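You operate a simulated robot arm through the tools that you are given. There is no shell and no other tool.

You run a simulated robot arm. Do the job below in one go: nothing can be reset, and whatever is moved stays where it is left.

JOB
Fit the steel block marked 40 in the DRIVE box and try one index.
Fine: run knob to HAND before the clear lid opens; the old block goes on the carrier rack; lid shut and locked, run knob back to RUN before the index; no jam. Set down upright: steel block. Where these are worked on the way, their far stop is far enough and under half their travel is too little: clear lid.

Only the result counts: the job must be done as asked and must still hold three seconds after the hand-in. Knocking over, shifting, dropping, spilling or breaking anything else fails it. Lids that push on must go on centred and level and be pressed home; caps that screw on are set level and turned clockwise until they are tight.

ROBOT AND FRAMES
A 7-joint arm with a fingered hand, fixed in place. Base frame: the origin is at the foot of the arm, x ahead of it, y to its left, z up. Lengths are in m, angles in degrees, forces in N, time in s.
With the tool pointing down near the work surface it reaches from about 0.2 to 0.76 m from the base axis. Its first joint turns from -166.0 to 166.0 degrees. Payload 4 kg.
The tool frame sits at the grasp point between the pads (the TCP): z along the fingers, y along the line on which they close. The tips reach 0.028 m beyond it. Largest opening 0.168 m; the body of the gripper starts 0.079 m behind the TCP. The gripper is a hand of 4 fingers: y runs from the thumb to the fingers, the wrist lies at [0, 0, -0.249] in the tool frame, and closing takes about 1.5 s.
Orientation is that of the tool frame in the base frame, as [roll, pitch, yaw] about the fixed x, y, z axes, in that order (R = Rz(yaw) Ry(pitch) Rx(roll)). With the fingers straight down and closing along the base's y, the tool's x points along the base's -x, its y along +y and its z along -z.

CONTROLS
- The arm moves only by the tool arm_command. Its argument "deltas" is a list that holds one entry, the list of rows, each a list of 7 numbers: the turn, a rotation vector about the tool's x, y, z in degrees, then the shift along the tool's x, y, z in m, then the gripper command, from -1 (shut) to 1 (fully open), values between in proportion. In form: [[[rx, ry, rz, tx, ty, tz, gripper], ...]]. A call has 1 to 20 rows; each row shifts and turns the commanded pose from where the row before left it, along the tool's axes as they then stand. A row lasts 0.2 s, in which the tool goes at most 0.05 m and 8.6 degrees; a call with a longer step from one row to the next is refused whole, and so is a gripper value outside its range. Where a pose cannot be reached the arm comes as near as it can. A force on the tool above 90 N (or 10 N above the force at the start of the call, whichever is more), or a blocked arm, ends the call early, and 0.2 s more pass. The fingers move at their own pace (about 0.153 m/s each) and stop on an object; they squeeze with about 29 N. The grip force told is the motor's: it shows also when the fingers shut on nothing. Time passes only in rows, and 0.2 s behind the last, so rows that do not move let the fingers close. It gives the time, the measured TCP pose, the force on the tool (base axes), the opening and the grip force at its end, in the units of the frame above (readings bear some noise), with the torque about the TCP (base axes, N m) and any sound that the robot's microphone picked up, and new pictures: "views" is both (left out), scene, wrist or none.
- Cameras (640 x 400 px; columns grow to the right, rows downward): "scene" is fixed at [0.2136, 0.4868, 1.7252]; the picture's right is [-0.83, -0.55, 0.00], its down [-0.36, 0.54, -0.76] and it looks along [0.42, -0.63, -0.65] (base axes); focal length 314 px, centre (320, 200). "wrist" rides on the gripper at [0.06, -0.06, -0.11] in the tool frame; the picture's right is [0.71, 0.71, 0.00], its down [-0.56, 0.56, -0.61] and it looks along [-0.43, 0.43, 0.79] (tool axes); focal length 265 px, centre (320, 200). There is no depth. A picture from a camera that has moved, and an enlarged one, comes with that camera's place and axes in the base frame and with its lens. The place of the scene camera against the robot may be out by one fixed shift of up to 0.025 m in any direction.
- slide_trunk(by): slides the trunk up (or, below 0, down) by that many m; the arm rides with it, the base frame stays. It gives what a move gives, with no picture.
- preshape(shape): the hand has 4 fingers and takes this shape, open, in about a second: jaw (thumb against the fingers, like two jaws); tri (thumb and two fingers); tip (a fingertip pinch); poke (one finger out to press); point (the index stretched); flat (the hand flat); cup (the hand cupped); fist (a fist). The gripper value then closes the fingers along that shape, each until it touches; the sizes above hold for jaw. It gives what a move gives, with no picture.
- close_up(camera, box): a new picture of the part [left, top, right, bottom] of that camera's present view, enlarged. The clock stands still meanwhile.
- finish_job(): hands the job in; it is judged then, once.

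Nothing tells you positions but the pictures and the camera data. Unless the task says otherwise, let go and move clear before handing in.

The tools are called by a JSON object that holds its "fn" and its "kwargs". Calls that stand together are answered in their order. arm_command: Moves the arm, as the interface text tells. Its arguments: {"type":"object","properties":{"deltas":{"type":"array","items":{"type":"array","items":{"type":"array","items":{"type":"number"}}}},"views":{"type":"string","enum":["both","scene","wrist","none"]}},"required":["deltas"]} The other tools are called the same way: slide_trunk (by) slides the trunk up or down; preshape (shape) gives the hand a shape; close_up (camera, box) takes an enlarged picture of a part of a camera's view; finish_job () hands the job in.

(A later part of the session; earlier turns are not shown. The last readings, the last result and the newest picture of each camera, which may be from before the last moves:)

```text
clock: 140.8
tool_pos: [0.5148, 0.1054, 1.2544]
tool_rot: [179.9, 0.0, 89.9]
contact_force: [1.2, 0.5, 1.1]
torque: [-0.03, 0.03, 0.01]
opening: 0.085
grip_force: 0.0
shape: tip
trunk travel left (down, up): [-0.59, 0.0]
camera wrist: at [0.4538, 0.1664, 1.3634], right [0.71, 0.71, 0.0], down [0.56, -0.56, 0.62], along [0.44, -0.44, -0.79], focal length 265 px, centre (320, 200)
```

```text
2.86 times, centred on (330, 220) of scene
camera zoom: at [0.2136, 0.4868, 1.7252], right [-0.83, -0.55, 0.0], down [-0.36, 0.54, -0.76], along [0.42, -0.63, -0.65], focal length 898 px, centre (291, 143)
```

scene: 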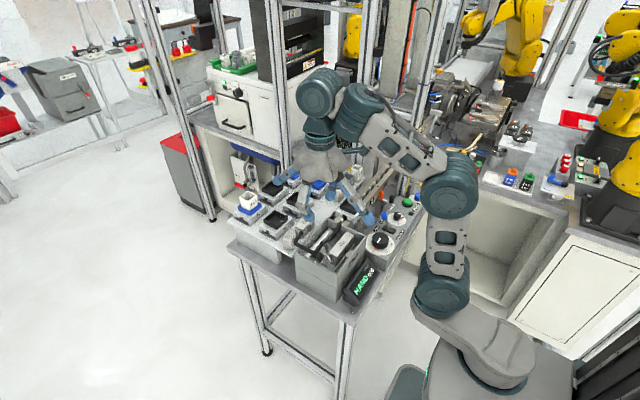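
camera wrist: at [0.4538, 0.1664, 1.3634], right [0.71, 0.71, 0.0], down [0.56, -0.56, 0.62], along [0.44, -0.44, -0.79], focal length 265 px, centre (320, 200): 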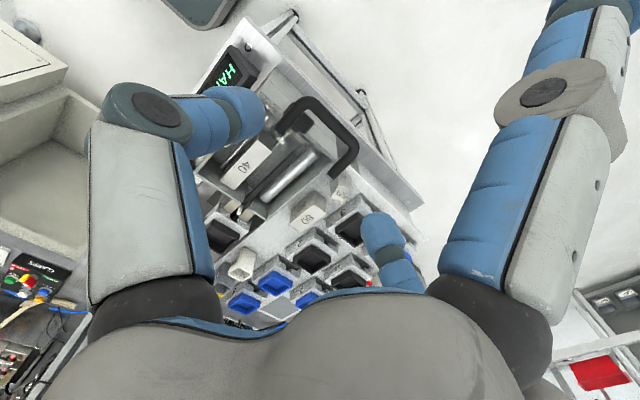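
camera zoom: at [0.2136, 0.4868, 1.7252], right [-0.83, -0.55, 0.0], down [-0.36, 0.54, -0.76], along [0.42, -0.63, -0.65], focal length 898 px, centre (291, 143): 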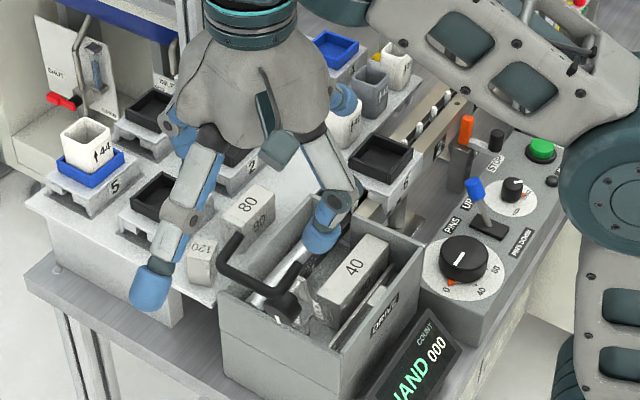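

The bar is at y≈0.112, z≈1.157, x 0.495–0.546. I adjust and descend to the handle ends.

{"fn": "arm_command", "kwargs": {"deltas": [[[0, 0, 0, 0.0066, 0.0057, 0.0, 0.02], [0, 0, 0, 0, 0, 0.03, 0.02], [0, 0, 0, 0, 0, 0.03, 0.02], [0, 0, 0, 0, 0, 0.016, 0.02], [0, 0, 0, 0, 0, 0, 0.02]]], "views": "none"}}

{"fn": "close_up", "kwargs": {"camera": "wrist", "box": [200, 80, 440, 280]}}

{"fn": "close_up", "kwargs": {"camera": "scene", "box": [270, 180, 370, 290]}}

```text
clock: 142.0
tool_pos: [0.521, 0.1138, 1.1774]
tool_rot: [-180.0, 0.1, 90.0]
contact_force: [0.5, -0.5, 0.3]
torque: [-0.04, -0.04, -0.02]
opening: 0.0852
grip_force: 0.0
shape: tip
trunk travel left (down, up): [-0.59, 0.0]
```

```text
2.00 times, centred on (320, 180) of wrist
camera zoom: at [0.4605, 0.1738, 1.2866], right [0.71, 0.71, 0.0], down [0.56, -0.56, 0.62], along [0.44, -0.44, -0.79], focal length 531 px, centre (320, 240)
```

zoom: 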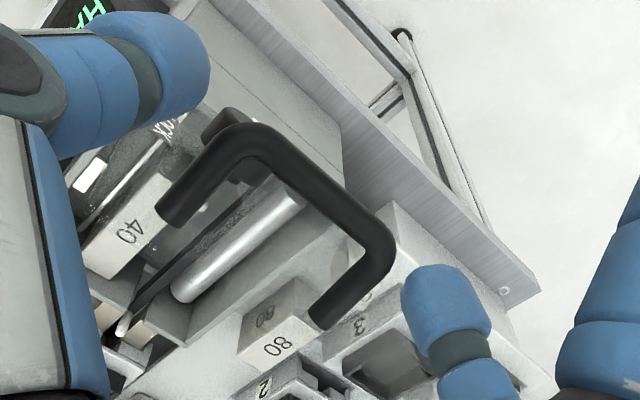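

```text
3.64 times, centred on (320, 235) of scene
camera zoom: at [0.2136, 0.4868, 1.7252], right [-0.83, -0.55, 0.0], down [-0.36, 0.54, -0.76], along [0.42, -0.63, -0.65], focal length 1142 px, centre (320, 73)
```

zoom: 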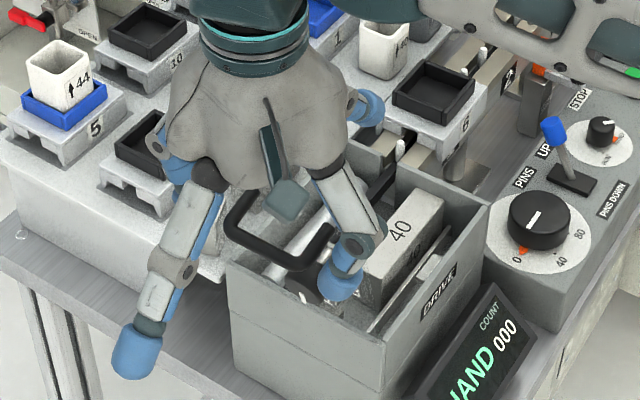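

Aligned. I go down the last 1.7 cm and close onto the handle ends.

{"fn": "arm_command", "kwargs": {"deltas": [[[0, 0, 0, 0, 0, 0.01, 0.02], [0, 0, 0, 0, 0, 0.008, 0.02], [0, 0, 0, 0, 0, 0, -0.4], [0, 0, 0, 0, 0, 0, -0.4], [0, 0, 0, 0, 0, 0, -0.4], [0, 0, 0, 0, 0, 0, -0.4]]], "views": "none"}}

{"fn": "close_up", "kwargs": {"camera": "wrist", "box": [200, 80, 440, 280]}}

{"fn": "close_up", "kwargs": {"camera": "scene", "box": [270, 180, 370, 290]}}

```text
clock: 143.4
tool_pos: [0.5209, 0.1133, 1.1599]
tool_rot: [180.0, 0.1, 90.1]
contact_force: [0.4, 0.3, -0.2]
torque: [0.01, 0.02, 0.01]
opening: 0.0516
grip_force: 0.1
shape: tip
trunk travel left (down, up): [-0.59, 0.0]
```

```text
2.00 times, centred on (320, 180) of wrist
camera zoom: at [0.4603, 0.1739, 1.2694], right [0.71, 0.71, 0.0], down [0.56, -0.56, 0.62], along [0.43, -0.44, -0.79], focal length 531 px, centre (320, 240)
```

zoom: 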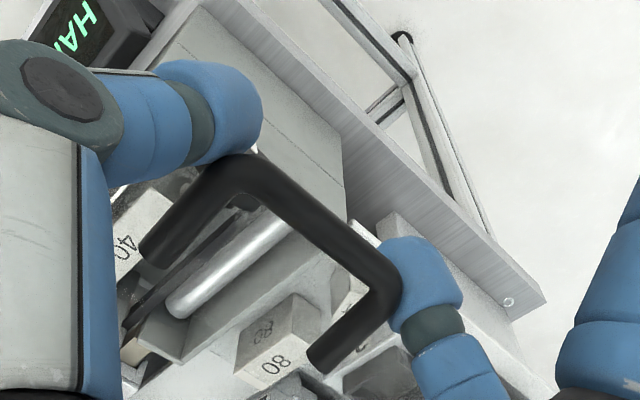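

```text
3.64 times, centred on (320, 235) of scene
camera zoom: at [0.2136, 0.4868, 1.7252], right [-0.83, -0.55, 0.0], down [-0.36, 0.54, -0.76], along [0.42, -0.63, -0.65], focal length 1142 px, centre (320, 73)
```

zoom: 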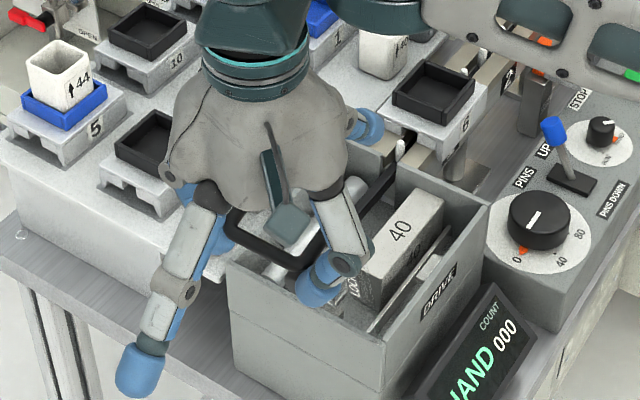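

Not gripping yet; I close further.

{"fn": "arm_command", "kwargs": {"deltas": [[[0, 0, 0, 0, 0, 0, -0.65], [0, 0, 0, 0, 0, 0, -0.65], [0, 0, 0, 0, 0, 0, -0.65]]], "views": "none"}}

{"fn": "close_up", "kwargs": {"camera": "wrist", "box": [200, 80, 440, 280]}}

```text
clock: 144.2
tool_pos: [0.5207, 0.1132, 1.161]
tool_rot: [-180.0, 0.2, 90.0]
contact_force: [-0.2, -0.1, -0.4]
torque: [0.0, 0.02, -0.01]
opening: 0.0113
grip_force: 28.7
shape: tip
trunk travel left (down, up): [-0.59, 0.0]
```

```text
2.00 times, centred on (320, 180) of wrist
camera zoom: at [0.4601, 0.174, 1.2695], right [0.71, 0.71, 0.0], down [0.56, -0.56, 0.62], along [0.44, -0.44, -0.79], focal length 531 px, centre (320, 240)
```

zoom: 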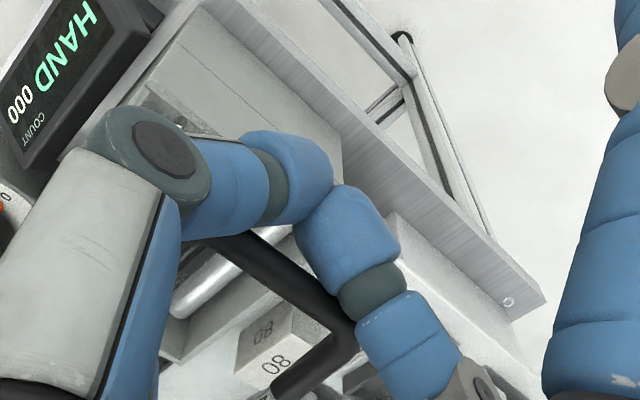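

The fingertips closed underneath the bar: they grip ~2 cm below the TCP. I open, raise 17 mm so the tips are level with the bar, and close again.

{"fn": "arm_command", "kwargs": {"deltas": [[[0, 0, 0, 0, 0, 0, 0.02], [0, 0, 0, 0, 0, 0, 0.02], [0, 0, 0, 0, 0, 0, 0.02], [0, 0, 0, 0, 0, -0.009, 0.02], [0, 0, 0, 0, 0, -0.009, 0.02], [0, 0, 0, 0, 0, 0, -0.3], [0, 0, 0, 0, 0, 0, -0.45], [0, 0, 0, 0, 0, 0, -0.45]]], "views": "none"}}

{"fn": "close_up", "kwargs": {"camera": "wrist", "box": [200, 80, 440, 280]}}

{"fn": "close_up", "kwargs": {"camera": "scene", "box": [290, 200, 360, 280]}}

```text
clock: 146.0
tool_pos: [0.5206, 0.1138, 1.1798]
tool_rot: [179.9, 0.3, 90.1]
contact_force: [0.5, 3.4, 7.0]
torque: [0.06, -0.04, 0.11]
opening: 0.057
grip_force: 29.1
shape: tip
trunk travel left (down, up): [-0.59, 0.0]
```

```text
2.00 times, centred on (320, 180) of wrist
camera zoom: at [0.4595, 0.1752, 1.2882], right [0.71, 0.71, 0.0], down [0.56, -0.56, 0.62], along [0.44, -0.44, -0.79], focal length 531 px, centre (320, 240)
```

zoom: 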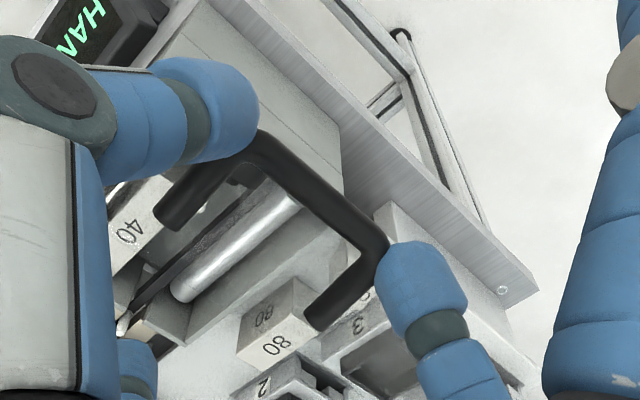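

```text
5.00 times, centred on (325, 240) of scene
camera zoom: at [0.2136, 0.4868, 1.7252], right [-0.83, -0.55, 0.0], down [-0.36, 0.54, -0.76], along [0.42, -0.63, -0.65], focal length 1571 px, centre (295, 0)
```

zoom: 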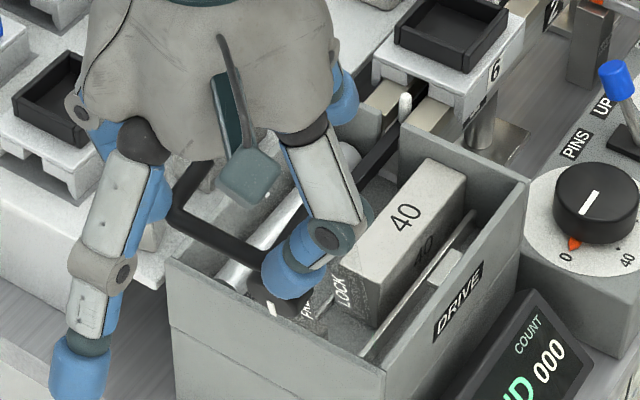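

The handle ends are pinched (opening 0.057). I swing the lid closed along its fitted arc (hinge ≈ (0.031, 1.019), R≈0.16), first to about vertical.

{"fn": "arm_command", "kwargs": {"deltas": [[[0, 0, 0, -0.0131, 0, -0.0062, -0.6], [0, 0, 0, -0.0132, 0, -0.0062, -0.6], [0, 0, 0, -0.0134, 0, -0.0036, -0.6], [0, 0, 0, -0.0135, 0, -0.0036, -0.6], [0, 0, 0, 0, 0, 0, -0.6]]], "views": "none"}}

{"fn": "close_up", "kwargs": {"camera": "wrist", "box": [200, 80, 440, 280]}}

{"fn": "close_up", "kwargs": {"camera": "scene", "box": [290, 180, 370, 280]}}

```text
clock: 147.2
tool_pos: [0.5219, 0.0608, 1.1977]
tool_rot: [179.8, 0.2, 90.1]
contact_force: [-0.2, -0.1, -1.4]
torque: [0.0, 0.0, -0.01]
opening: 0.0372
grip_force: 29.5
shape: tip
trunk travel left (down, up): [-0.59, 0.0]
```

```text
2.00 times, centred on (320, 180) of wrist
camera zoom: at [0.4603, 0.1215, 1.3071], right [0.71, 0.71, 0.0], down [0.56, -0.56, 0.62], along [0.44, -0.44, -0.79], focal length 531 px, centre (320, 240)
```

zoom: 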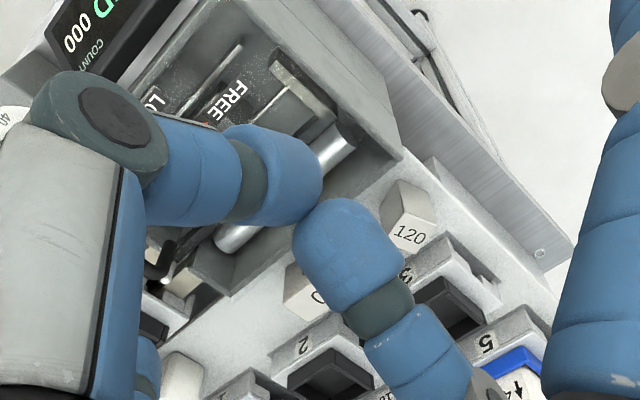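

```text
4.00 times, centred on (330, 230) of scene
camera zoom: at [0.2136, 0.4868, 1.7252], right [-0.83, -0.55, 0.0], down [-0.36, 0.54, -0.76], along [0.42, -0.63, -0.65], focal length 1257 px, centre (280, 80)
```

zoom: 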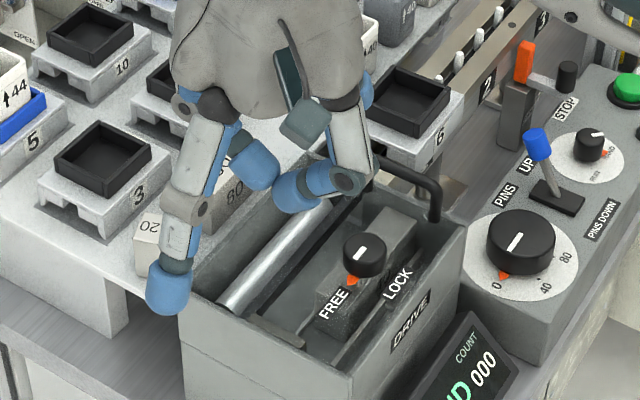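

The handle slipped out and the lid swung shut on its own; it now looks closed. I'll switch to jaw, go over the lock knob at yaw 135°, and verify the lid and knob.

{"fn": "preshape", "kwargs": {"shape": "jaw"}}

{"fn": "arm_command", "kwargs": {"deltas": [[[0, 0, -8, 0, 0, 0, 0.5], [0, 0, -8, 0, 0, 0, 0], [0, 0, -8, 0, 0, 0, -0.4], [0, 0, -8, 0, 0, 0, -0.45], [0, 0, -8, 0, 0, 0, -0.45], [0, 0, -5, 0, 0, 0, -0.45], [0, 0, 0, -0.035, -0.04, 0, -0.45], [0, 0, 0, -0.035, -0.04, 0, -0.45], [0, 0, 0, 0, -0.004, 0.04, -0.45], [0, 0, 0, 0, 0, 0.04, -0.45], [0, 0, 0, 0, 0, 0, -0.45]]], "views": "both"}}

{"fn": "close_up", "kwargs": {"camera": "wrist", "box": [180, 20, 460, 220]}}

{"fn": "close_up", "kwargs": {"camera": "scene", "box": [300, 190, 400, 290]}}

```text
clock: 148.1
tool_pos: [0.5211, 0.0602, 1.1979]
tool_rot: [180.0, 0.3, 90.0]
contact_force: [0.5, -0.2, 0.8]
torque: [-0.02, 0.02, -0.04]
opening: 0.168
grip_force: 0.1
shape: jaw
trunk travel left (down, up): [-0.59, 0.0]
```

```text
refused: row 7 steps farther than a row can; nothing moved
```

```text
2.00 times, centred on (320, 120) of wrist
camera zoom: at [0.4603, 0.1215, 1.3071], right [0.71, 0.71, 0.0], down [0.56, -0.56, 0.62], along [0.44, -0.44, -0.79], focal length 531 px, centre (320, 360)
```

zoom: 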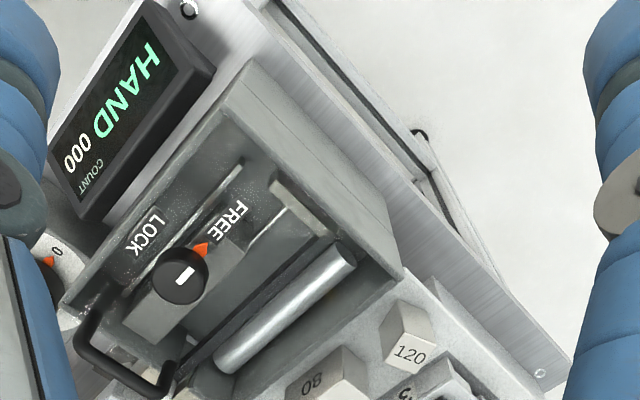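

```text
4.00 times, centred on (350, 240) of scene
camera zoom: at [0.2136, 0.4868, 1.7252], right [-0.83, -0.55, 0.0], down [-0.36, 0.54, -0.76], along [0.42, -0.63, -0.65], focal length 1257 px, centre (200, 40)
```

zoom: 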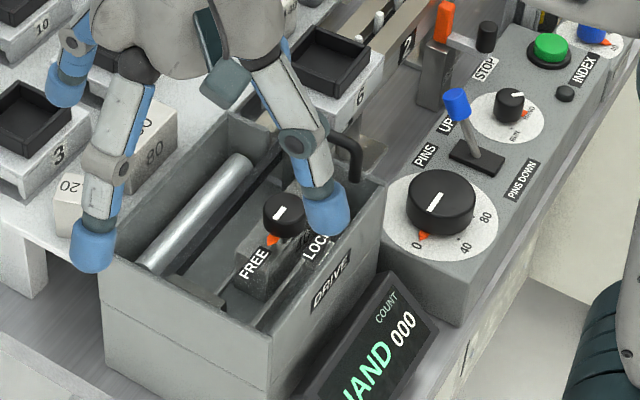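

The lid is closed. That move was refused for step size; I redo it with smaller steps.

{"fn": "arm_command", "kwargs": {"deltas": [[[0, 0, -8, 0, 0, 0, 0.5], [0, 0, -8, 0, 0, 0, 0], [0, 0, -8, 0, 0, 0, -0.4], [0, 0, -8, 0, 0, 0, -0.45], [0, 0, -8, 0, 0, 0, -0.45], [0, 0, -5, 0, 0, 0, -0.45], [0, 0, 0, -0.0239, -0.028, 0, -0.45], [0, 0, 0, -0.0239, -0.028, 0, -0.45], [0, 0, 0, -0.0239, -0.028, 0, -0.45], [0, 0, 0, 0, 0, 0.04, -0.45], [0, 0, 0, 0, 0, 0.04, -0.45], [0, 0, 0, 0, 0, 0, -0.45]]], "views": "wrist"}}

{"fn": "close_up", "kwargs": {"camera": "wrist", "box": [180, 20, 460, 220]}}

{"fn": "close_up", "kwargs": {"camera": "scene", "box": [300, 190, 400, 290]}}

```text
clock: 150.7
tool_pos: [0.5118, -0.051, 1.1188]
tool_rot: [-179.9, 0.3, 134.9]
contact_force: [0.4, 0.2, -0.3]
torque: [-0.01, -0.02, 0.0]
opening: 0.0466
grip_force: 0.0
shape: jaw
trunk travel left (down, up): [-0.59, 0.0]
camera wrist: at [0.4258, -0.0504, 1.2277], right [0.0, 1.0, 0.0], down [0.79, 0.0, 0.62], along [0.62, 0.0, -0.79], focal length 265 px, centre (320, 200)
```

wrist: 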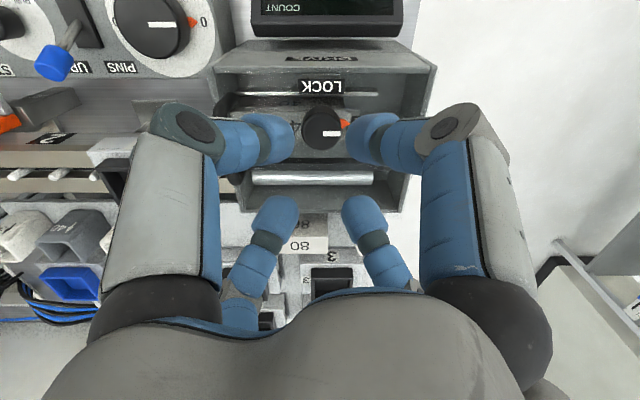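

```text
2.00 times, centred on (320, 120) of wrist
camera zoom: at [0.4258, -0.0504, 1.2277], right [0.0, 1.0, 0.0], down [0.79, 0.0, 0.62], along [0.62, 0.0, -0.79], focal length 531 px, centre (320, 360)
```

zoom: 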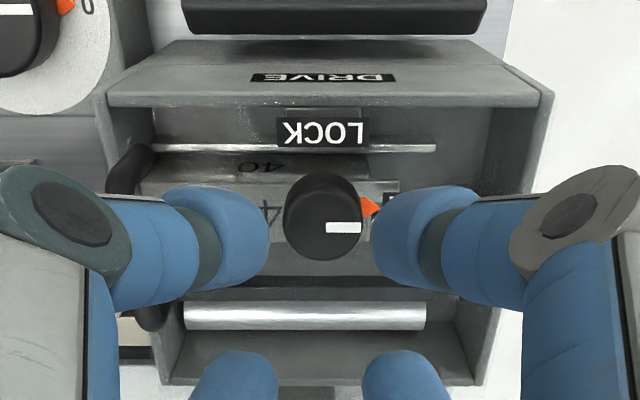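

```text
4.00 times, centred on (350, 240) of scene
camera zoom: at [0.2136, 0.4868, 1.7252], right [-0.83, -0.55, 0.0], down [-0.36, 0.54, -0.76], along [0.42, -0.63, -0.65], focal length 1257 px, centre (200, 40)
```

zoom: 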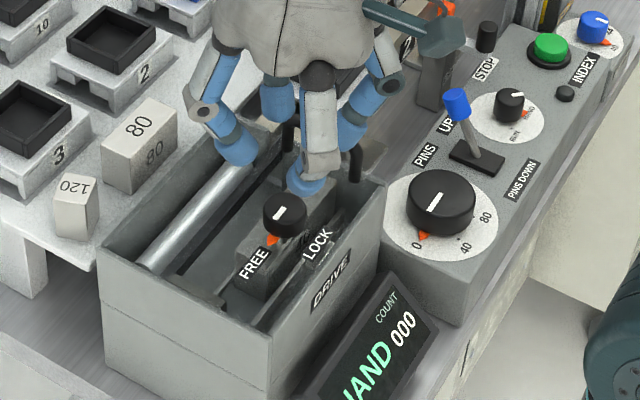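

The lid sits at its closed height. I'll now turn the lock knob from FREE back to LOCK (counter-clockwise), starting with the hand rotated 20° clockwise.

{"fn": "arm_command", "kwargs": {"deltas": [[[0, 0, 8, 0, 0, 0, -0.4], [0, 0, 8, 0, 0, 0, -0.4], [0, 0, 4, 0, 0, 0, -0.4], [0, 0, 0, 0, 0, 0.02, -0.4], [0, 0, 0, 0, 0, 0.02, -0.4], [0, 0, 0, 0, 0, 0.02, -0.4], [0, 0, 0, 0, 0, 0.017, -0.4], [0, 0, 0, 0, 0, 0, -0.4]]], "views": "none"}}

{"fn": "close_up", "kwargs": {"camera": "wrist", "box": [220, 100, 420, 240]}}

{"fn": "close_up", "kwargs": {"camera": "scene", "box": [310, 190, 390, 270]}}

```text
clock: 152.5
tool_pos: [0.5121, -0.0512, 1.0404]
tool_rot: [179.9, 0.2, 115.0]
contact_force: [-0.2, 0.3, 5.7]
torque: [0.11, 0.1, -0.03]
opening: 0.0507
grip_force: 0.1
shape: jaw
trunk travel left (down, up): [-0.59, 0.0]
```

```text
2.86 times, centred on (320, 170) of wrist
camera zoom: at [0.4321, -0.0203, 1.1496], right [0.34, 0.94, 0.0], down [0.74, -0.27, 0.62], along [0.58, -0.21, -0.79], focal length 758 px, centre (320, 286)
```

zoom: 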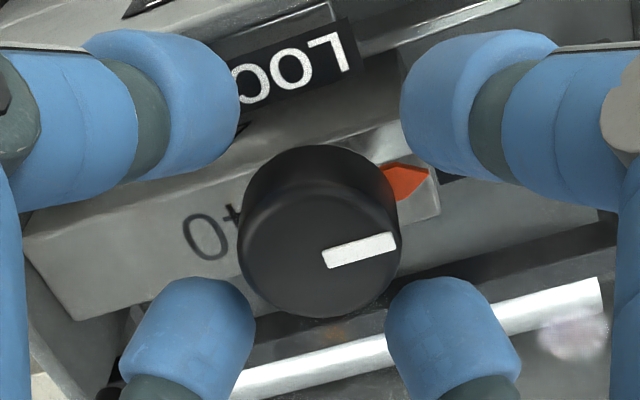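

```text
5.00 times, centred on (350, 230) of scene
camera zoom: at [0.2136, 0.4868, 1.7252], right [-0.83, -0.55, 0.0], down [-0.36, 0.54, -0.76], along [0.42, -0.63, -0.65], focal length 1571 px, centre (170, 50)
```

zoom: 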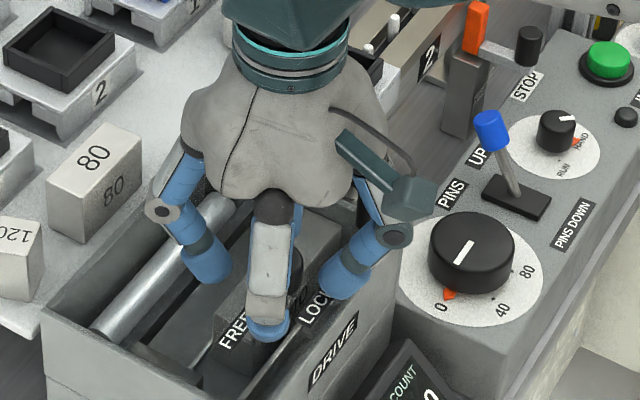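

Same contact height as before, so the lid is fully down. I close and turn counter-clockwise 40°.

{"fn": "arm_command", "kwargs": {"deltas": [[[0, 0, 0, 0, 0, -0.0005, -1], [0, 0, 0, 0, 0, 0, -1], [0, 0, 0, 0, 0, 0, -1], [0, 0, 0, 0, 0, 0, -1], [0, 0, -5, 0, 0, 0, -1], [0, 0, -5, 0, 0, 0, -1], [0, 0, -5, 0, 0, 0, -1], [0, 0, -5, 0, 0, 0, -1], [0, 0, -5, 0, 0, 0, -1], [0, 0, -5, 0, 0, 0, -1], [0, 0, -5, 0, 0, 0, -1], [0, 0, -5, 0, 0, 0, -1], [0, 0, 0, 0, 0, 0, -1]]], "views": "none"}}

{"fn": "close_up", "kwargs": {"camera": "wrist", "box": [220, 100, 420, 240]}}

{"fn": "arm_command", "kwargs": {"deltas": [[[0, 0, 0, 0, 0, -0.001, -0.4], [0, 0, 0, 0, 0, 0, -0.4], [0, 0, 8, 0, 0, 0, -0.4], [0, 0, 8, 0, 0, 0, -0.4], [0, 0, 8, 0, 0, 0, -0.4], [0, 0, 8, 0, 0, 0, -0.4], [0, 0, 8, 0, 0, 0, -0.4], [0, 0, 0, 0, 0, 0.001, -1], [0, 0, 0, 0, 0, 0, -1], [0, 0, 0, 0, 0, 0, -1], [0, 0, 0, 0, 0, 0, -1]]], "views": "none"}}

{"fn": "close_up", "kwargs": {"camera": "wrist", "box": [220, 100, 420, 240]}}

```text
clock: 155.3
tool_pos: [0.5133, -0.0496, 1.0414]
tool_rot: [-179.9, 0.1, 155.2]
contact_force: [2.7, 4.9, -2.6]
torque: [0.0, -0.11, -0.01]
opening: 0.0343
grip_force: 28.7
shape: jaw
trunk travel left (down, up): [-0.59, 0.0]
```

```text
2.86 times, centred on (320, 170) of wrist
camera zoom: at [0.4328, -0.0786, 1.1507], right [-0.34, 0.94, 0.0], down [0.74, 0.27, 0.61], along [0.58, 0.21, -0.79], focal length 758 px, centre (320, 286)
```

zoom: 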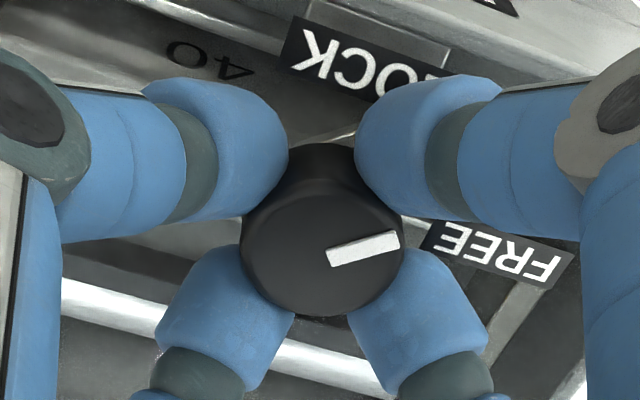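

```text
clock: 157.7
tool_pos: [0.5116, -0.0508, 1.0424]
tool_rot: [180.0, 0.2, 115.0]
contact_force: [-0.3, 0.6, 0.5]
torque: [-0.01, 0.04, 0.0]
opening: 0.0258
grip_force: 28.9
shape: jaw
trunk travel left (down, up): [-0.59, 0.0]
```

```text
2.86 times, centred on (320, 170) of wrist
camera zoom: at [0.4318, -0.0209, 1.1511], right [0.34, 0.94, 0.0], down [0.74, -0.27, 0.62], along [0.58, -0.21, -0.79], focal length 758 px, centre (320, 286)
```

zoom: 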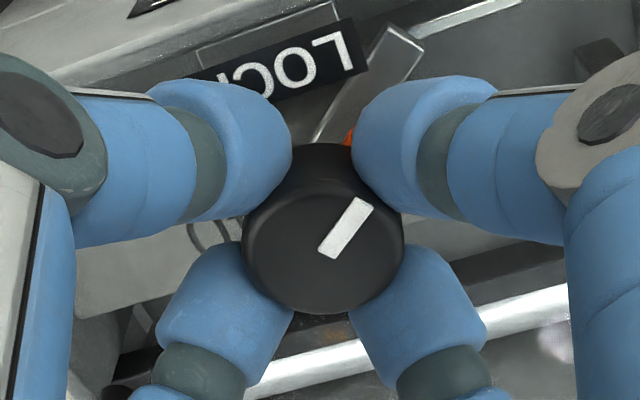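

Turned about a third. I continue with two more ratchets.

{"fn": "arm_command", "kwargs": {"deltas": [[[0, 0, -5, 0, 0, 0, -1], [0, 0, -5, 0, 0, 0, -1], [0, 0, -5, 0, 0, 0, -1], [0, 0, -5, 0, 0, 0, -1], [0, 0, -5, 0, 0, 0, -1], [0, 0, -5, 0, 0, 0, -1], [0, 0, -5, 0, 0, 0, -1], [0, 0, -5, 0, 0, 0, -1], [0, 0, 0, 0, 0, -0.001, -0.4], [0, 0, 0, 0, 0, 0, -0.4], [0, 0, 8, 0, 0, 0, -0.4], [0, 0, 8, 0, 0, 0, -0.4], [0, 0, 8, 0, 0, 0, -0.4], [0, 0, 8, 0, 0, 0, -0.4], [0, 0, 8, 0, 0, 0, -0.4], [0, 0, 0, 0, 0, 0.001, -1], [0, 0, 0, 0, 0, 0, -1], [0, 0, 0, 0, 0, 0, -1], [0, 0, 0, 0, 0, 0, -1]]], "views": "none"}}

{"fn": "close_up", "kwargs": {"camera": "wrist", "box": [220, 100, 420, 240]}}

```text
clock: 161.7
tool_pos: [0.5133, -0.052, 1.0417]
tool_rot: [180.0, 0.2, 115.0]
contact_force: [-2.8, 0.2, 0.1]
torque: [0.01, 0.06, 0.03]
opening: 0.0266
grip_force: 28.6
shape: jaw
trunk travel left (down, up): [-0.59, 0.0]
```

```text
2.86 times, centred on (320, 170) of wrist
camera zoom: at [0.4323, -0.0209, 1.1511], right [0.34, 0.94, 0.0], down [0.74, -0.27, 0.62], along [0.58, -0.21, -0.79], focal length 758 px, centre (320, 286)
```

zoom: 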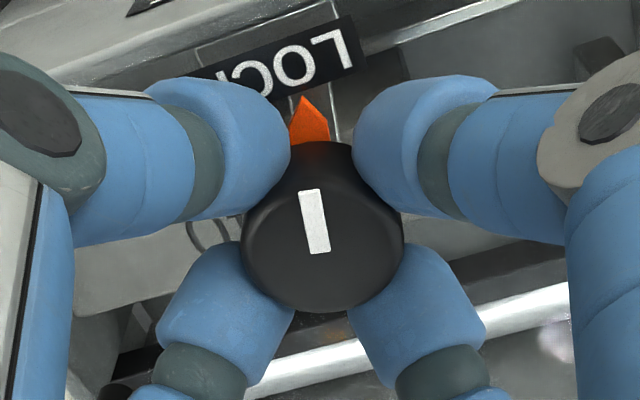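

Almost at LOCK. One more turn to the stop, then release and rise.

{"fn": "arm_command", "kwargs": {"deltas": [[[0, 0, -5, 0, 0, 0, -1], [0, 0, -5, 0, 0, 0, -1], [0, 0, -5, 0, 0, 0, -1], [0, 0, -5, 0, 0, 0, -1], [0, 0, 0, 0, 0, 0, -1]]], "views": "none"}}

{"fn": "arm_command", "kwargs": {"deltas": [[[0, 0, 0, 0, 0, -0.002, -0.4], [0, 0, 0, 0, 0, 0, -0.4], [0, 0, 0, 0, 0, -0.03, -0.4], [0, 0, 0, 0, 0, -0.03, -0.4], [0, 0, 0, 0, 0, 0, -0.4]]], "views": "none"}}

{"fn": "close_up", "kwargs": {"camera": "wrist", "box": [200, 40, 440, 220]}}

{"fn": "close_up", "kwargs": {"camera": "scene", "box": [310, 200, 390, 280]}}

```text
clock: 162.9
tool_pos: [0.5134, -0.0503, 1.0417]
tool_rot: [180.0, 0.3, 135.1]
contact_force: [4.3, 3.1, 7.3]
torque: [0.11, 0.01, -1.39]
opening: 0.0262
grip_force: 28.9
shape: jaw
trunk travel left (down, up): [-0.59, 0.0]
```

```text
clock: 164.1
tool_pos: [0.5132, -0.0504, 1.1035]
tool_rot: [-179.9, 0.0, 135.0]
contact_force: [0.1, 0.3, 0.7]
torque: [-0.01, -0.01, -0.01]
opening: 0.0502
grip_force: 0.1
shape: jaw
trunk travel left (down, up): [-0.59, 0.0]
```

```text
2.22 times, centred on (320, 130) of wrist
camera zoom: at [0.4272, -0.0498, 1.2138], right [0.0, 1.0, 0.0], down [0.79, 0.0, 0.61], along [0.61, 0.0, -0.79], focal length 590 px, centre (320, 356)
```

zoom: 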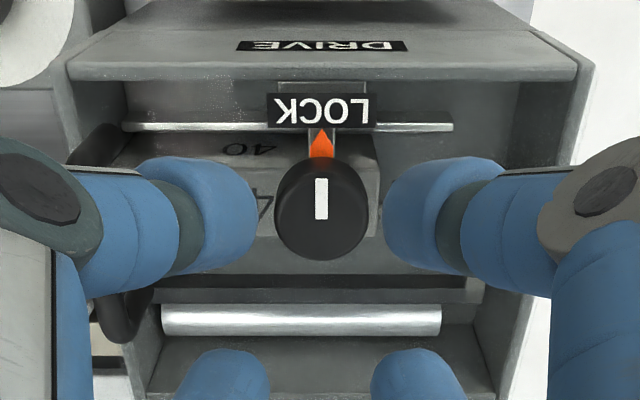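

```text
5.00 times, centred on (350, 240) of scene
camera zoom: at [0.2136, 0.4868, 1.7252], right [-0.83, -0.55, 0.0], down [-0.36, 0.54, -0.76], along [0.42, -0.63, -0.65], focal length 1571 px, centre (170, 0)
```

zoom: 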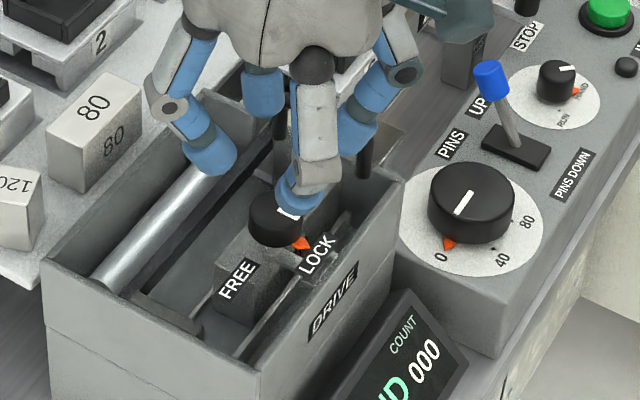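

The lid is closed and locked (pointer on LOCK at its stop). Now I go back to the RUN knob, with the hand at the safe orientation (yaw ≈ −169°).

{"fn": "arm_command", "kwargs": {"deltas": [[[0, 0, 0, -0.0204, -0.0321, -0.005, -0.4], [0, 0, 0, -0.0204, -0.0321, 0, -0.4], [0, 0, 0, -0.0204, -0.0321, 0, -0.4], [0, 0, 0, -0.0204, -0.0321, 0, -0.4], [0, 0, 0, -0.0204, -0.0321, 0, -0.4], [0, 0, 0, -0.0204, -0.0321, 0, -0.4], [0, 0, 0, -0.0204, -0.0321, 0, -0.4], [0, 0, 0, -0.0205, -0.0322, 0, -0.4], [0, 0, -8, 0, 0, 0, -0.4], [0, 0, -8, 0, 0, 0, -0.4], [0, 0, -8, 0, 0, 0, -0.4], [0, 0, -8, 0, 0, 0, -0.4], [0, 0, -8, 0, 0, 0, -0.4], [0, 0, -8, 0, 0, 0, -0.4], [0, 0, -8, 0, 0, 0, -0.4], [0, 0, 0, 0, 0, 0, -0.4]]], "views": "wrist"}}

{"fn": "close_up", "kwargs": {"camera": "wrist", "box": [220, 60, 420, 220]}}

{"fn": "close_up", "kwargs": {"camera": "scene", "box": [330, 160, 440, 280]}}

```text
clock: 167.5
tool_pos: [0.4463, -0.3475, 1.1081]
tool_rot: [-179.8, 0.0, -168.8]
contact_force: [0.3, -1.3, -0.7]
torque: [-0.01, 0.02, -0.02]
opening: 0.0506
grip_force: 0.1
shape: jaw
trunk travel left (down, up): [-0.59, 0.0]
camera wrist: at [0.3982, -0.4185, 1.2185], right [-0.83, 0.56, 0.0], down [0.44, 0.66, 0.61], along [0.34, 0.51, -0.79], focal length 265 px, centre (320, 200)
```

wrist: 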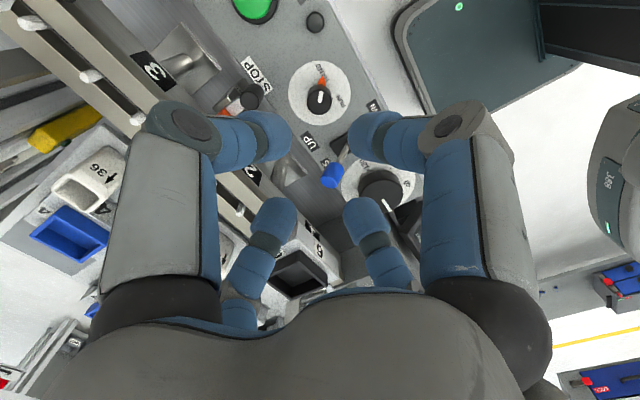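

```text
2.50 times, centred on (320, 140) of wrist
camera zoom: at [0.3982, -0.4185, 1.2185], right [-0.83, 0.56, 0.0], down [0.44, 0.66, 0.61], along [0.34, 0.51, -0.79], focal length 664 px, centre (320, 350)
```

zoom: 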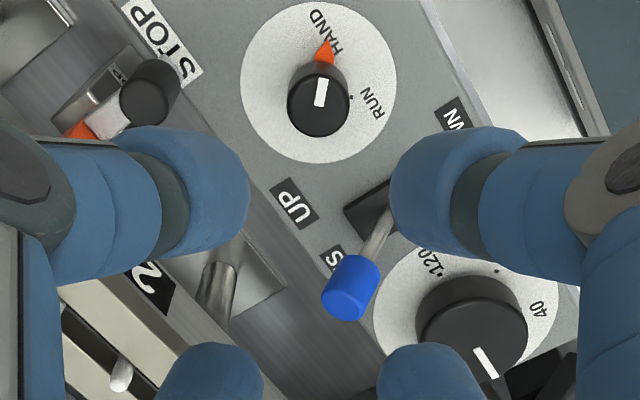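

```text
3.33 times, centred on (385, 220) of scene
camera zoom: at [0.2136, 0.4868, 1.7252], right [-0.83, -0.55, 0.0], down [-0.36, 0.54, -0.76], along [0.42, -0.63, -0.65], focal length 1047 px, centre (103, 133)
```

zoom: 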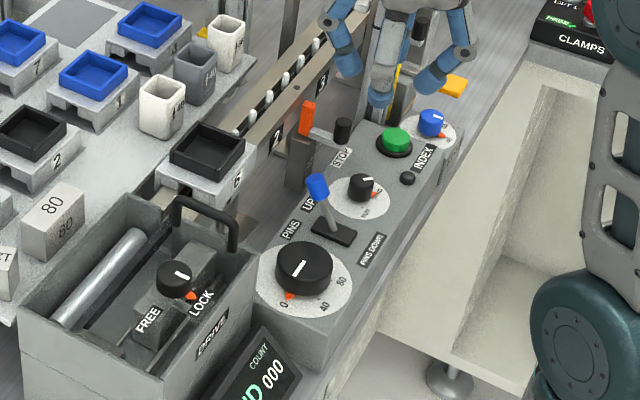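

Everything is in place. I descend around the RUN knob at the safe angle.

{"fn": "arm_command", "kwargs": {"deltas": [[[0, 0, 0, -0.0005, 0, 0.03, -0.4], [0, 0, 0, 0, 0, 0.03, -0.4], [0, 0, 0, 0, 0, 0.03, -0.4], [0, 0, 0, 0, 0, 0.03, -0.4], [0, 0, 0, 0, 0, 0.02, -0.4], [0, 0, 0, 0, 0, 0.016, -0.4], [0, 0, -5, 0, 0, 0, -0.4], [0, 0, -5, 0, 0, 0, -0.4], [0, 0, 0, 0, 0, 0, -0.4]]], "views": "none"}}

{"fn": "close_up", "kwargs": {"camera": "wrist", "box": [220, 100, 420, 260]}}

{"fn": "close_up", "kwargs": {"camera": "scene", "box": [360, 170, 430, 230]}}

```text
clock: 169.5
tool_pos: [0.4464, -0.347, 0.9546]
tool_rot: [-179.9, 0.0, -158.9]
contact_force: [0.2, -0.2, -0.6]
torque: [-0.02, 0.01, -0.04]
opening: 0.0504
grip_force: 0.1
shape: jaw
trunk travel left (down, up): [-0.59, 0.0]
```

```text
2.50 times, centred on (320, 180) of wrist
camera zoom: at [0.4122, -0.4249, 1.0634], right [-0.91, 0.41, 0.0], down [0.32, 0.72, 0.61], along [0.25, 0.56, -0.79], focal length 664 px, centre (320, 250)
```

zoom: 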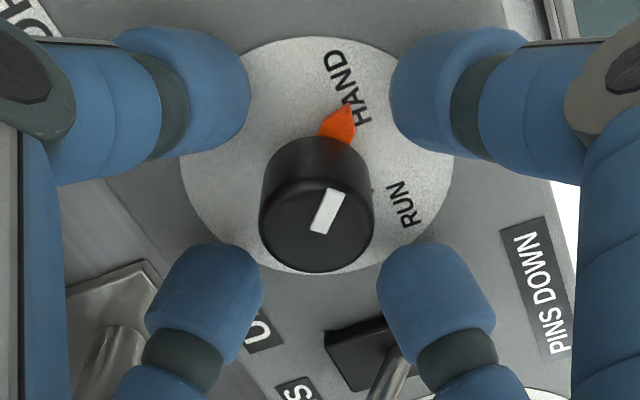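

```text
6.67 times, centred on (395, 200) of scene
camera zoom: at [0.2136, 0.4868, 1.7252], right [-0.83, -0.55, 0.0], down [-0.36, 0.54, -0.76], along [0.42, -0.63, -0.65], focal length 2095 px, centre (-180, 200)
```

zoom: 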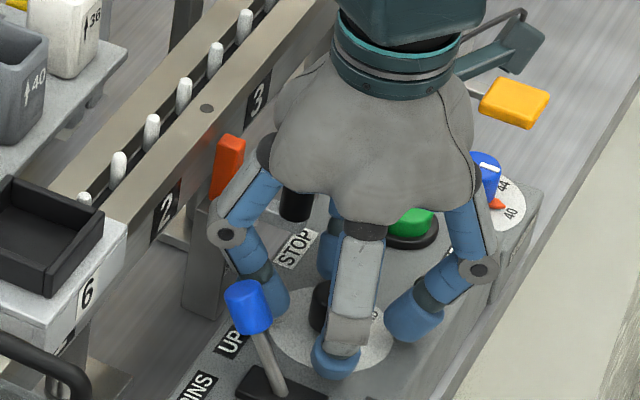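

In position. Ratchet 1 clockwise toward RUN.

{"fn": "arm_command", "kwargs": {"deltas": [[[0, 0, 0, 0, 0, 0.002, -1], [0, 0, 0, 0, 0, 0, -1], [0, 0, 0, 0, 0, 0, -1], [0, 0, 0, 0, 0, 0, -1], [0, 0, 0, 0, 0, 0, -1], [0, 0, 4, 0, 0, 0, -1], [0, 0, 4, 0, 0, 0, -1], [0, 0, 4, 0, 0, 0, -1], [0, 0, 4, 0, 0, 0, -1], [0, 0, 4, 0, 0, 0, -1], [0, 0, 0, 0, 0, 0, -1], [0, 0, 0, 0, 0, 0, -0.4], [0, 0, 0, 0, 0, 0, -0.4], [0, 0, -7, 0, 0, 0, -0.4], [0, 0, -7, 0, 0, 0, -0.4], [0, 0, -6, 0, 0, 0, -0.4], [0, 0, 0, 0, 0, 0, -0.4]]], "views": "none"}}

{"fn": "close_up", "kwargs": {"camera": "wrist", "box": [220, 100, 420, 260]}}

{"fn": "arm_command", "kwargs": {"deltas": [[[0, 0, 0, 0, 0, 0, -1], [0, 0, 0, 0, 0, 0, -1], [0, 0, 0, 0, 0, 0, -1], [0, 0, 0, 0, 0, 0, -1], [0, 0, 0, 0, 0, 0, -1], [0, 0, 4, 0, 0, 0, -1], [0, 0, 4, 0, 0, 0, -1], [0, 0, 4, 0, 0, 0, -1], [0, 0, 4, 0, 0, 0, -1], [0, 0, 4, 0, 0, 0, -1], [0, 0, 0, 0, 0, 0, -1], [0, 0, 0, 0, 0, 0, -0.4], [0, 0, 0, 0, 0, 0, -0.4], [0, 0, -7, 0, 0, 0, -0.4], [0, 0, -7, 0, 0, 0, -0.4], [0, 0, -6, 0, 0, 0, -0.4], [0, 0, 0, 0, 0, 0, -0.4]]], "views": "none"}}

{"fn": "close_up", "kwargs": {"camera": "wrist", "box": [220, 100, 420, 260]}}

```text
clock: 173.1
tool_pos: [0.4471, -0.3479, 0.9509]
tool_rot: [-179.8, 0.0, -158.8]
contact_force: [-0.1, 0.0, 0.5]
torque: [0.02, -0.01, -0.01]
opening: 0.0501
grip_force: 0.1
shape: jaw
trunk travel left (down, up): [-0.59, 0.0]
```

```text
2.50 times, centred on (320, 180) of wrist
camera zoom: at [0.4125, -0.4254, 1.0611], right [-0.91, 0.41, 0.0], down [0.32, 0.72, 0.61], along [0.25, 0.56, -0.79], focal length 664 px, centre (320, 250)
```

zoom: 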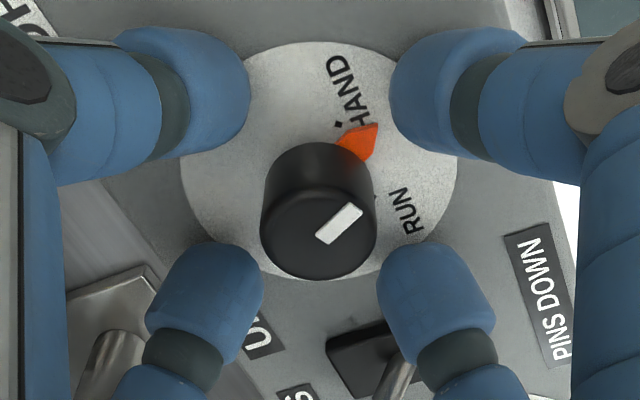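

```text
clock: 176.7
tool_pos: [0.4467, -0.3473, 0.9518]
tool_rot: [-179.8, 0.0, -159.0]
contact_force: [0.3, 0.0, 0.5]
torque: [-0.01, 0.02, 0.02]
opening: 0.0502
grip_force: 0.0
shape: jaw
trunk travel left (down, up): [-0.59, 0.0]
```

```text
2.50 times, centred on (320, 180) of wrist
camera zoom: at [0.4122, -0.4254, 1.0612], right [-0.91, 0.41, 0.0], down [0.32, 0.72, 0.61], along [0.25, 0.56, -0.79], focal length 664 px, centre (320, 250)
```

zoom: 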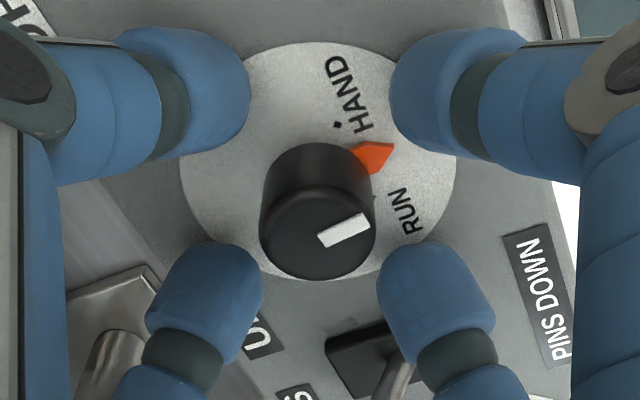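

Working as before. Two more ratchets.

{"fn": "arm_command", "kwargs": {"deltas": [[[0, 0, 0, 0, 0, 0, -1], [0, 0, 0, 0, 0, 0, -1], [0, 0, 0, 0, 0, 0, -1], [0, 0, 0, 0, 0, 0, -1], [0, 0, 0, 0, 0, 0, -1], [0, 0, 4, 0, 0, 0, -1], [0, 0, 4, 0, 0, 0, -1], [0, 0, 4, 0, 0, 0, -1], [0, 0, 4, 0, 0, 0, -1], [0, 0, 4, 0, 0, 0, -1], [0, 0, 0, 0, 0, 0, -1], [0, 0, 0, 0, 0, 0, -0.4], [0, 0, 0, 0, 0, 0, -0.4], [0, 0, -7, 0, 0, 0, -0.4], [0, 0, -7, 0, 0, 0, -0.4], [0, 0, -6, 0, 0, 0, -0.4], [0, 0, 0, 0, 0, 0, -0.4]]], "views": "none"}}

{"fn": "close_up", "kwargs": {"camera": "wrist", "box": [220, 100, 420, 260]}}

{"fn": "arm_command", "kwargs": {"deltas": [[[0, 0, 0, 0, 0, 0, -1], [0, 0, 0, 0, 0, 0, -1], [0, 0, 0, 0, 0, 0, -1], [0, 0, 0, 0, 0, 0, -1], [0, 0, 0, 0, 0, 0, -1], [0, 0, 4, 0, 0, 0, -1], [0, 0, 4, 0, 0, 0, -1], [0, 0, 4, 0, 0, 0, -1], [0, 0, 4, 0, 0, 0, -1], [0, 0, 4, 0, 0, 0, -1], [0, 0, 0, 0, 0, 0, -1], [0, 0, 0, 0, 0, 0, -0.4], [0, 0, 0, 0, 0, 0, -0.4], [0, 0, -7, 0, 0, 0, -0.4], [0, 0, -7, 0, 0, 0, -0.4], [0, 0, -6, 0, 0, 0, -0.4], [0, 0, 0, 0, 0, 0, -0.4]]], "views": "none"}}

{"fn": "close_up", "kwargs": {"camera": "wrist", "box": [220, 100, 420, 260]}}

{"fn": "close_up", "kwargs": {"camera": "scene", "box": [320, 180, 440, 310]}}

```text
clock: 180.3
tool_pos: [0.4472, -0.3482, 0.9521]
tool_rot: [-179.8, 0.0, -159.0]
contact_force: [-0.5, 0.7, 0.2]
torque: [0.0, -0.01, 0.03]
opening: 0.0504
grip_force: 0.0
shape: jaw
trunk travel left (down, up): [-0.59, 0.0]
```

```text
2.50 times, centred on (320, 180) of wrist
camera zoom: at [0.4123, -0.4257, 1.0613], right [-0.91, 0.41, 0.0], down [0.32, 0.72, 0.61], along [0.25, 0.56, -0.79], focal length 664 px, centre (320, 250)
```

zoom: 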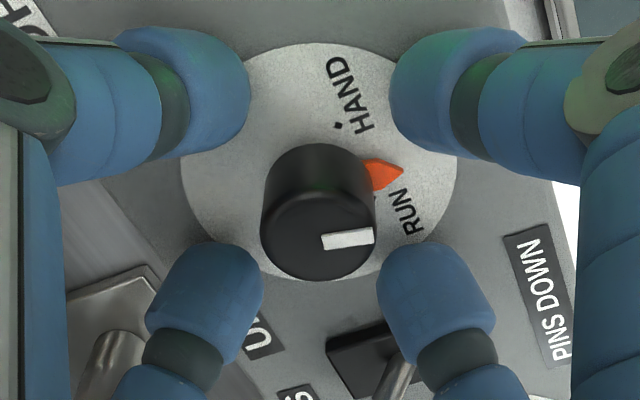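

```text
clock: 183.9
tool_pos: [0.4469, -0.3484, 0.9519]
tool_rot: [-179.8, -0.1, -158.9]
contact_force: [-0.8, 0.4, -0.3]
torque: [0.01, 0.03, 0.0]
opening: 0.0501
grip_force: 0.0
shape: jaw
trunk travel left (down, up): [-0.59, 0.0]
```

```text
2.50 times, centred on (320, 180) of wrist
camera zoom: at [0.4123, -0.425, 1.0609], right [-0.91, 0.41, 0.0], down [0.32, 0.72, 0.61], along [0.25, 0.56, -0.79], focal length 664 px, centre (320, 250)
```

zoom: 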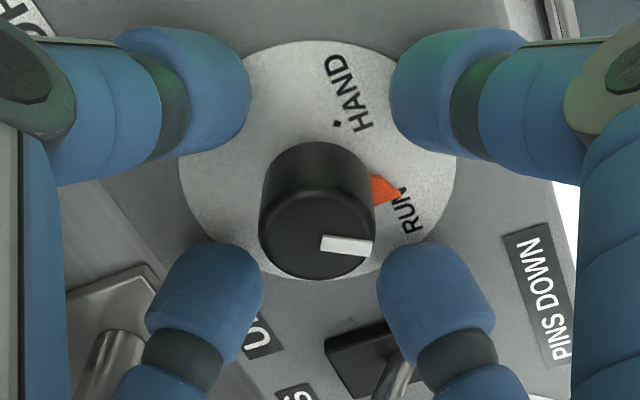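

```text
3.08 times, centred on (380, 245) of scene
camera zoom: at [0.2136, 0.4868, 1.7252], right [-0.83, -0.55, 0.0], down [-0.36, 0.54, -0.76], along [0.42, -0.63, -0.65], focal length 967 px, centre (135, 62)
```

zoom: 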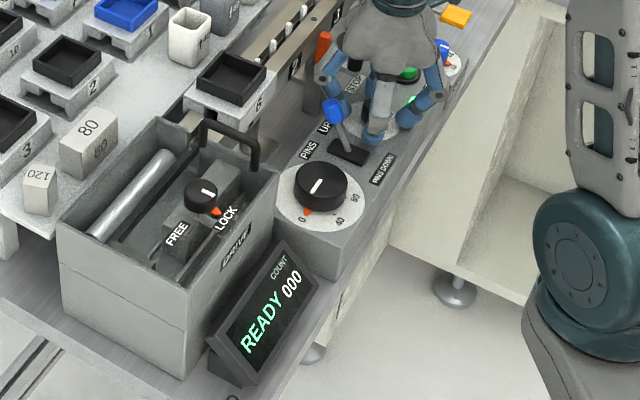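

The display reads READY again. One more ratchet to bring the knob fully to its RUN stop.

{"fn": "arm_command", "kwargs": {"deltas": [[[0, 0, 0, 0, 0, 0, -1], [0, 0, 0, 0, 0, 0, -1], [0, 0, 0, 0, 0, 0, -1], [0, 0, 0, 0, 0, 0, -1], [0, 0, 0, 0, 0, 0, -1], [0, 0, 4, 0, 0, 0, -1], [0, 0, 4, 0, 0, 0, -1], [0, 0, 4, 0, 0, 0, -1], [0, 0, 4, 0, 0, 0, -1], [0, 0, 3, 0, 0, 0, -1], [0, 0, 0, 0, 0, 0, -1]]], "views": "none"}}

{"fn": "arm_command", "kwargs": {"deltas": [[[0, 0, 0, 0, 0, 0, -0.4], [0, 0, 0, 0, 0, 0, -0.4], [0, 0, -5, 0, 0, 0, -0.4], [0, 0, -4, 0, 0, 0, -0.4], [0, 0, 0, 0, 0, -0.03, -0.4], [0, 0, 0, 0, 0, -0.03, -0.4], [0, 0, 0, 0, 0, -0.03, -0.4], [0, 0, 0, 0, 0, -0.03, -0.4], [0, 0, 0, 0, 0, -0.03, -0.4], [0, 0, 0, 0, 0, 0, -0.4]]], "views": "wrist"}}

{"fn": "close_up", "kwargs": {"camera": "wrist", "box": [200, 0, 440, 180]}}

{"fn": "close_up", "kwargs": {"camera": "scene", "box": [330, 150, 450, 270]}}

```text
clock: 186.3
tool_pos: [0.447, -0.3468, 0.9498]
tool_rot: [180.0, -0.1, -178.0]
contact_force: [-5.1, 5.8, -9.4]
torque: [0.09, 0.09, 0.96]
opening: 0.0197
grip_force: 29.1
shape: jaw
trunk travel left (down, up): [-0.59, 0.0]
```

```text
clock: 188.5
tool_pos: [0.4461, -0.3462, 1.1015]
tool_rot: [-179.9, 0.0, -169.0]
contact_force: [-0.2, 0.3, 0.1]
torque: [0.01, -0.02, 0.01]
opening: 0.0504
grip_force: 0.1
shape: jaw
trunk travel left (down, up): [-0.59, 0.0]
camera wrist: at [0.3978, -0.4179, 1.2104], right [-0.83, 0.56, 0.0], down [0.44, 0.66, 0.61], along [0.34, 0.51, -0.79], focal length 265 px, centre (320, 200)
```

wrist: 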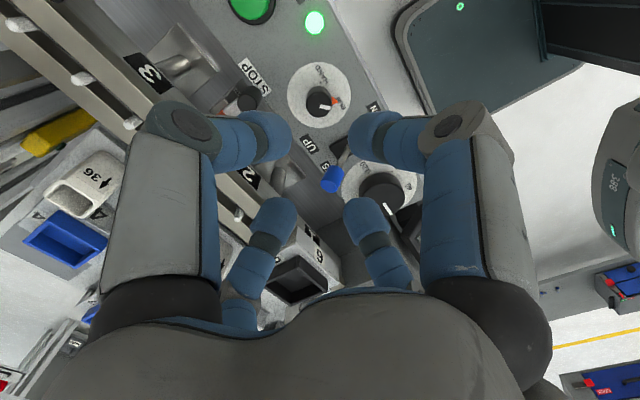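

```text
2.22 times, centred on (320, 90) of wrist
camera zoom: at [0.3978, -0.4179, 1.2104], right [-0.83, 0.56, 0.0], down [0.44, 0.66, 0.61], along [0.34, 0.51, -0.79], focal length 590 px, centre (320, 444)
```

zoom: 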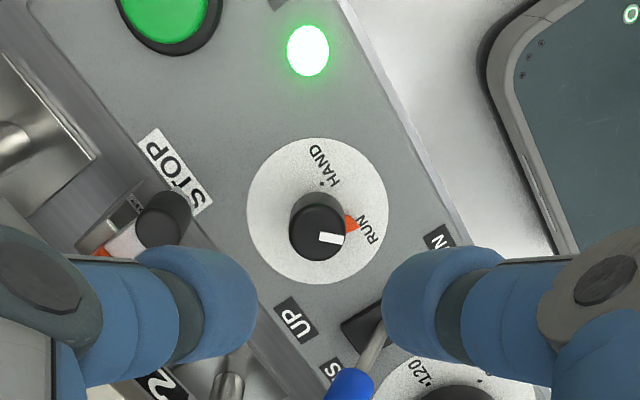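

```text
3.33 times, centred on (390, 210) of scene
camera zoom: at [0.2136, 0.4868, 1.7252], right [-0.83, -0.55, 0.0], down [-0.36, 0.54, -0.76], along [0.42, -0.63, -0.65], focal length 1047 px, centre (87, 167)
```

zoom: 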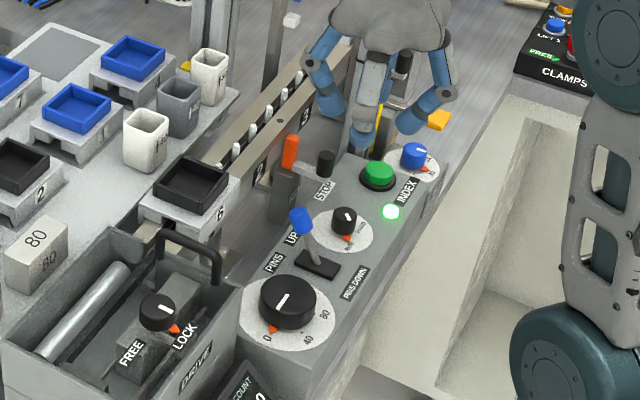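

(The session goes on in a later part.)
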